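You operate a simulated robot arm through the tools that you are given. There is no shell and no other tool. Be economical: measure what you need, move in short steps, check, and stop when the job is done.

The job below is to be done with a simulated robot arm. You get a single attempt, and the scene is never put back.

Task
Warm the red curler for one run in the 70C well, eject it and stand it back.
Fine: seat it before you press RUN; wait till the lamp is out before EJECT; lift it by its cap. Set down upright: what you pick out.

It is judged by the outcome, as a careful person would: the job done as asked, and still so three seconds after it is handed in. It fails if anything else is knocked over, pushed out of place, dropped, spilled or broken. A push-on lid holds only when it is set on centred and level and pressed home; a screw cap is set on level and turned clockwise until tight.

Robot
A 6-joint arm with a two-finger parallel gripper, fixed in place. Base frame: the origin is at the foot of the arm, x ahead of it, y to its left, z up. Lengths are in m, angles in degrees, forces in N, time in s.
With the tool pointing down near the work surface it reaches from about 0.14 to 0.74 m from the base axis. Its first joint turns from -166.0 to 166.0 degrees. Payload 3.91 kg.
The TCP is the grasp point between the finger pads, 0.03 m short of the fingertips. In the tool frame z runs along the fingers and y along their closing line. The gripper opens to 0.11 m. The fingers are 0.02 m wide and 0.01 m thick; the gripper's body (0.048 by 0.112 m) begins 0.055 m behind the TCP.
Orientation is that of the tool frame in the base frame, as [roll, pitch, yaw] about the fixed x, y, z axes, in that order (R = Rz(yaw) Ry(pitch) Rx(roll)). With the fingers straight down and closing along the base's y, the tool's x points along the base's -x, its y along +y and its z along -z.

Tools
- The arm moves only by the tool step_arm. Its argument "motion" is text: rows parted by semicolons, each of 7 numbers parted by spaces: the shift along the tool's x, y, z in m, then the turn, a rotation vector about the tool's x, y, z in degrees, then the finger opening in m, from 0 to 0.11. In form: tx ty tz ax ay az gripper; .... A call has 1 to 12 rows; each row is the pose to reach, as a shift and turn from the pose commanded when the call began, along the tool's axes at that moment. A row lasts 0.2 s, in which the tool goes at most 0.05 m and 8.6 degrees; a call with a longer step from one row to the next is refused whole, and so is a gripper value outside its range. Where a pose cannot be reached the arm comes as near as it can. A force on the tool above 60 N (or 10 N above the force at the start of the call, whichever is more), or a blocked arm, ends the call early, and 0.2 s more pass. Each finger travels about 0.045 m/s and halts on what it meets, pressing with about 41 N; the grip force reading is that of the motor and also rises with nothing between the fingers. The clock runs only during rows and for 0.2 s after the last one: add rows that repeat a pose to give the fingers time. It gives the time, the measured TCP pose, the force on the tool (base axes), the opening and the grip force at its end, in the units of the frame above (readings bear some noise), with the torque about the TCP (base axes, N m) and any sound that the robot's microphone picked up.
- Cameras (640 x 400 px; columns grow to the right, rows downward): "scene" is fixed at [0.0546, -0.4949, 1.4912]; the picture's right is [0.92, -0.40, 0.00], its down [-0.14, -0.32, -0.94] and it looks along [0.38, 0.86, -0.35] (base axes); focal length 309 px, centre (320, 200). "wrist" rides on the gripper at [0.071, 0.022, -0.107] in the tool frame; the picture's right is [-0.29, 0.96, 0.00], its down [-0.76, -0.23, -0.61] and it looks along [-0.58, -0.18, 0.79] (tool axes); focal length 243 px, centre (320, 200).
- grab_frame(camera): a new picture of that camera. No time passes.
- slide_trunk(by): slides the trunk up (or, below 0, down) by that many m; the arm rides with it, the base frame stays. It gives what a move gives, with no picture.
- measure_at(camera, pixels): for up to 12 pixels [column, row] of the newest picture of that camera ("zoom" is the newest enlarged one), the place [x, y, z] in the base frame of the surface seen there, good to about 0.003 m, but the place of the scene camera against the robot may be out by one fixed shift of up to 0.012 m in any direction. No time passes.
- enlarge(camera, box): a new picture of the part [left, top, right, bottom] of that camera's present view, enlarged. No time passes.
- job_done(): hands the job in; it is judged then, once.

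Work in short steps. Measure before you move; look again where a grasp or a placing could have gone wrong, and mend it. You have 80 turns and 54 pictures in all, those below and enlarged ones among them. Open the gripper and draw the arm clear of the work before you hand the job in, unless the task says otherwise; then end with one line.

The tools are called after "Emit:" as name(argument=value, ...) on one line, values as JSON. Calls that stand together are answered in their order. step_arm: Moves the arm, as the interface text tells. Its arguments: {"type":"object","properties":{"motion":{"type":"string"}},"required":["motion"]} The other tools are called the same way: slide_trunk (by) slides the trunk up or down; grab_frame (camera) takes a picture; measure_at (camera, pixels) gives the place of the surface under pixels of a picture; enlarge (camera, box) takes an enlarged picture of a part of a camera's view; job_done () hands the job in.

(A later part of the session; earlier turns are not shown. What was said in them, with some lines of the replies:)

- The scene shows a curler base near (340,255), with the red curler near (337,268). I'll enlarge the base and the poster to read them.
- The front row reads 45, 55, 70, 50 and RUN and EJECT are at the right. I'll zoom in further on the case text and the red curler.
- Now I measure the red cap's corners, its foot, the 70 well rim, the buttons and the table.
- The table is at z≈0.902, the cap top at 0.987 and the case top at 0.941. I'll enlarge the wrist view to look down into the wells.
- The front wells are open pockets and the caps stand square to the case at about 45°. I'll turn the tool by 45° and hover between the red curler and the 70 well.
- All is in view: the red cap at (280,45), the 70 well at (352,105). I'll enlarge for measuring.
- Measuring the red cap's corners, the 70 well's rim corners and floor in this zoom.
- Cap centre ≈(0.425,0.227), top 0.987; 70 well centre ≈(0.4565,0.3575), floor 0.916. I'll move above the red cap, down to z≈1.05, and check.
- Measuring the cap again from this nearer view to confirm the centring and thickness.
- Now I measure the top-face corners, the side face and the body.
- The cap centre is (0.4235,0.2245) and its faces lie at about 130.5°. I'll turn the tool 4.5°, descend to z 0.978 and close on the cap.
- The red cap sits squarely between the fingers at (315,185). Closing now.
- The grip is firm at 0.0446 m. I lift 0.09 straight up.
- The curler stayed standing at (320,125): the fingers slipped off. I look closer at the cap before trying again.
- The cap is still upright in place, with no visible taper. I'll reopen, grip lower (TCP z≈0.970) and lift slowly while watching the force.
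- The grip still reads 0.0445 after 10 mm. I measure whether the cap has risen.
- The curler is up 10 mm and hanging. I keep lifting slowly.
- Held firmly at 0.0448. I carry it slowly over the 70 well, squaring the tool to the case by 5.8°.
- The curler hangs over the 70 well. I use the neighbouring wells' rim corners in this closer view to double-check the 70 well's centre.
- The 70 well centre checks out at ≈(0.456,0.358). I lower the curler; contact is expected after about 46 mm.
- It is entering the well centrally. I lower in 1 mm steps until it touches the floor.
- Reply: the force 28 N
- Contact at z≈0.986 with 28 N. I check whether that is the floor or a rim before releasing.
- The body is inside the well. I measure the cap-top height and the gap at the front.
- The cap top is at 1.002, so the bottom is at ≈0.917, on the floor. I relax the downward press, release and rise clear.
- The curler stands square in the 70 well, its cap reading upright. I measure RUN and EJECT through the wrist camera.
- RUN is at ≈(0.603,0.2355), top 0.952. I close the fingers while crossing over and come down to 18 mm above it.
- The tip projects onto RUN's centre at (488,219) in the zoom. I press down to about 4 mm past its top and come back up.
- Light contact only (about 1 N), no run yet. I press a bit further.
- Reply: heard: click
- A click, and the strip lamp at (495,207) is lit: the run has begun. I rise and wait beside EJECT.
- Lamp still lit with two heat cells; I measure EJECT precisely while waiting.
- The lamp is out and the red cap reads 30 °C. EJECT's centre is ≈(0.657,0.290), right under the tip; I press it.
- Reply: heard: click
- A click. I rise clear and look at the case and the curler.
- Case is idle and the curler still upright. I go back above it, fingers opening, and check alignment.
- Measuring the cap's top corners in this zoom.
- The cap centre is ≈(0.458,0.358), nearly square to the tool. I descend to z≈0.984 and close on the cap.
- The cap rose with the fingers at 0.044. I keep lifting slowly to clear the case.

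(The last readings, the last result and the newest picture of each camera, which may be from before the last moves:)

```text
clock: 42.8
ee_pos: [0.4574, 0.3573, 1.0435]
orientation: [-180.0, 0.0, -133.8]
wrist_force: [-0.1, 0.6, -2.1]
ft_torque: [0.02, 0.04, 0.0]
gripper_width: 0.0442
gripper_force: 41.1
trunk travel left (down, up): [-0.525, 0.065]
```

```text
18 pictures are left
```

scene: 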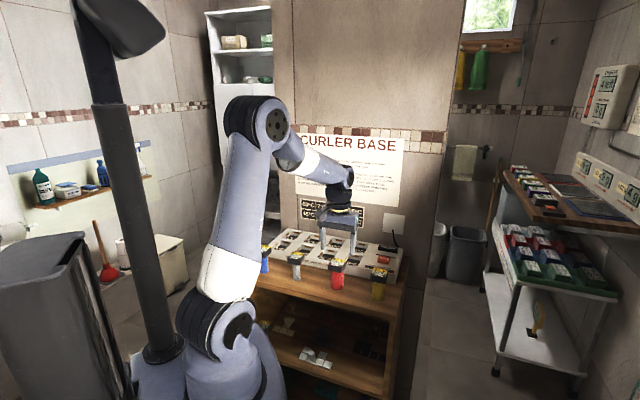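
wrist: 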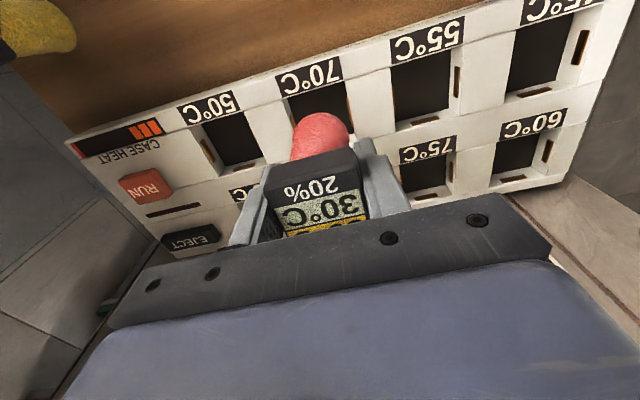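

Held at 0.0442. I carry it back slowly over its first place (0.4235,0.225), turning back 5.7°.

Emit:
step_arm(motion="0.004 -0.002 0 0 0 0.3 0; 0.014 -0.008 0 0 0 0.8 0; 0.027 -0.015 0 0 0 1.5 0; 0.041 -0.023 0 0 0 2.2 0; 0.055 -0.031 0 0 0 2.9 0; 0.069 -0.039 0 0 0 3.5 0; 0.083 -0.047 0 0 0 4.2 0; 0.097 -0.0546 0 0 0 4.8 0; 0.108 -0.0608 0 0 0 5.3 0; 0.116 -0.0653 0 0 0 5.7 0; 0.119 -0.067 0 0 0 5.7 0; 0.119 -0.067 0 0 0 5.7 0")

Emit:
step_arm(motion="0 0 0.005 0 0 0 0; 0 0 0.013 0 0 0 0; 0 0 0.021 0 0 0 0; 0 0 0.029 0 0 0 0; 0 0 0.037 0 0 0 0; 0 0 0.045 0 0 0 0; 0 0 0.053 0 0 0 0; 0 0 0.061 0 0 0 0; 0 0 0.067 0 0 0 0; 0 0 0.07 0 0 0 0; 0 0 0.071 0 0 0 0; 0 0 0.071 0 0 0 0")

Emit:
enlarge(camera="scene", box=[290, 230, 390, 300])

Emit:
grab_frame(camera="wrist")

```text
clock: 45.4
ee_pos: [0.4238, 0.2241, 1.0433]
orientation: [180.0, 0.0, -139.3]
wrist_force: [0.3, 0.5, -1.5]
ft_torque: [-0.01, 0.01, 0.01]
gripper_width: 0.0444
gripper_force: 41.0
trunk travel left (down, up): [-0.525, 0.065]
```

```text
clock: 48.0
ee_pos: [0.4216, 0.2254, 0.9734]
orientation: [180.0, 0.1, -139.4]
wrist_force: [0.4, 0.0, -1.2]
ft_torque: [0.03, 0.0, 0.02]
gripper_width: 0.0441
gripper_force: 41.2
trunk travel left (down, up): [-0.525, 0.065]
```

```text
5.71 times, centred on (340, 265) of scene
```

zoom: 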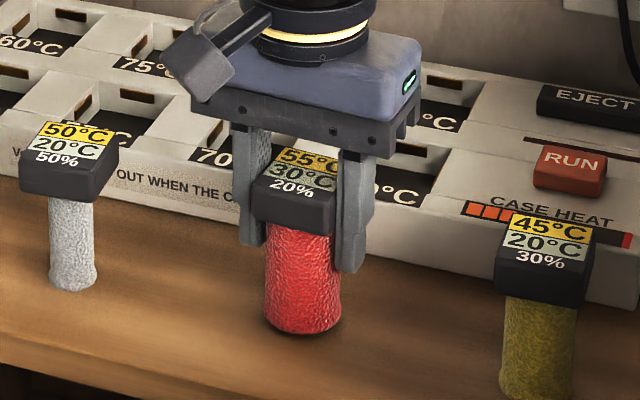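

```text
16 pictures are left
```

wrist: 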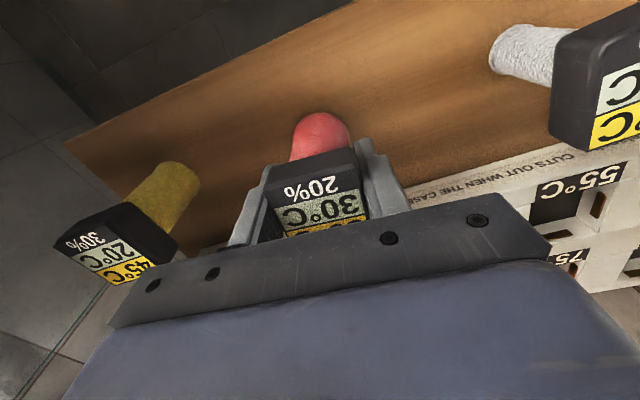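

The curler hangs upright a few mm above the table. I lower in 1 mm steps until it touches.

Emit:
step_arm(motion="0 0 0.001 0 0 0 0; 0 0 0.002 0 0 0 0; 0 0 0.003 0 0 0 0; 0 0 0.004 0 0 0 0; 0 0 0.004 0 0 0 0")

```text
clock: 49.2
ee_pos: [0.4233, 0.2243, 0.9689]
orientation: [-179.9, 0.0, -139.4]
wrist_force: [0.2, 0.2, -1.9]
ft_torque: [0.02, 0.0, 0.01]
gripper_width: 0.0443
gripper_force: 40.8
trunk travel left (down, up): [-0.525, 0.065]
```

No contact yet; I continue down.

Emit:
step_arm(motion="0 0 0.001 0 0 0 0; 0 0 0.002 0 0 0 0; 0 0 0.003 0 0 0 0; 0 0 0.003 0 0 0 0")

```text
clock: 50.2
ee_pos: [0.4237, 0.2242, 0.966]
orientation: [-180.0, 0.2, -139.3]
wrist_force: [-1.5, 0.7, 21.4]
ft_torque: [-0.18, 0.38, -0.02]
gripper_width: 0.0444
gripper_force: 40.9
trunk travel left (down, up): [-0.525, 0.065]
```

Touchdown at z 0.966. I ease the press, open, and rise clear.

Emit:
step_arm(motion="0 0 -0.001 0 0 0 0; 0 0 -0.0015 0 0 0 0; 0 0 -0.0015 0 0 0 0.05; 0 0 -0.0015 0 0 0 0.065; 0 0 -0.0015 0 0 0 0.08; 0 0 -0.0015 0 0 0 0.08; 0 0 -0.02 0 0 0 0.08; 0 0 -0.05 0 0 0 0.08; 0 0 -0.09 0 0 0 0.08; 0 0 -0.13 0 0 0 0.08; 0 0 -0.17 0 0 0 0.08; 0 0 -0.2 0 0 0 0.08")

Emit:
grab_frame(camera="wrist")

Emit:
enlarge(camera="scene", box=[240, 220, 420, 320])

```text
clock: 52.8
ee_pos: [0.4237, 0.2238, 1.1653]
orientation: [179.9, 0.0, -139.4]
wrist_force: [0.1, -1.1, 1.2]
ft_torque: [-0.02, 0.0, 0.0]
gripper_width: 0.08
gripper_force: 0.1
trunk travel left (down, up): [-0.525, 0.065]
```

```text
15 pictures are left
```

wrist: 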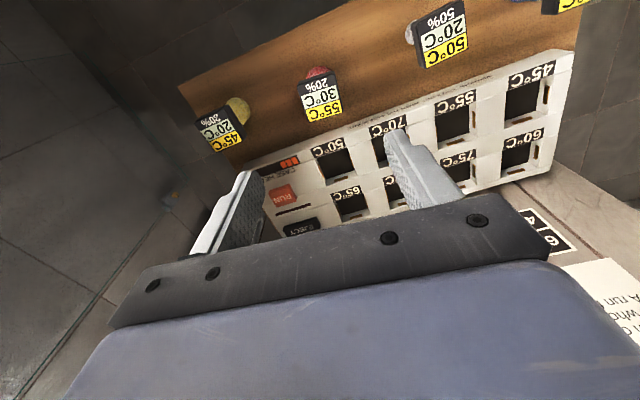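

```text
3.56 times, centred on (330, 270) of scene
```

zoom: 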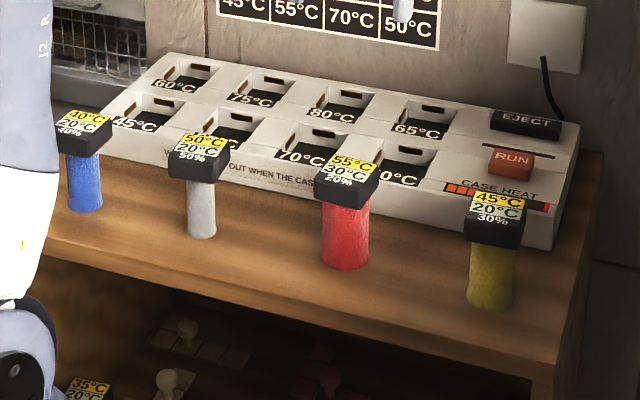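

The red curler stands upright in its original place, reading 30 °C. The others haven't moved, the lamp is out and the arm is clear, so I'm handing in.

Emit:
job_done()

```text
The job is handed in.
```

I warmed the red curler for one run in the 70C well (20 to 30 °C), ejected it once the lamp was out, and stood it back upright in its place; my first grip slipped off the cap, but the curler didn't move.
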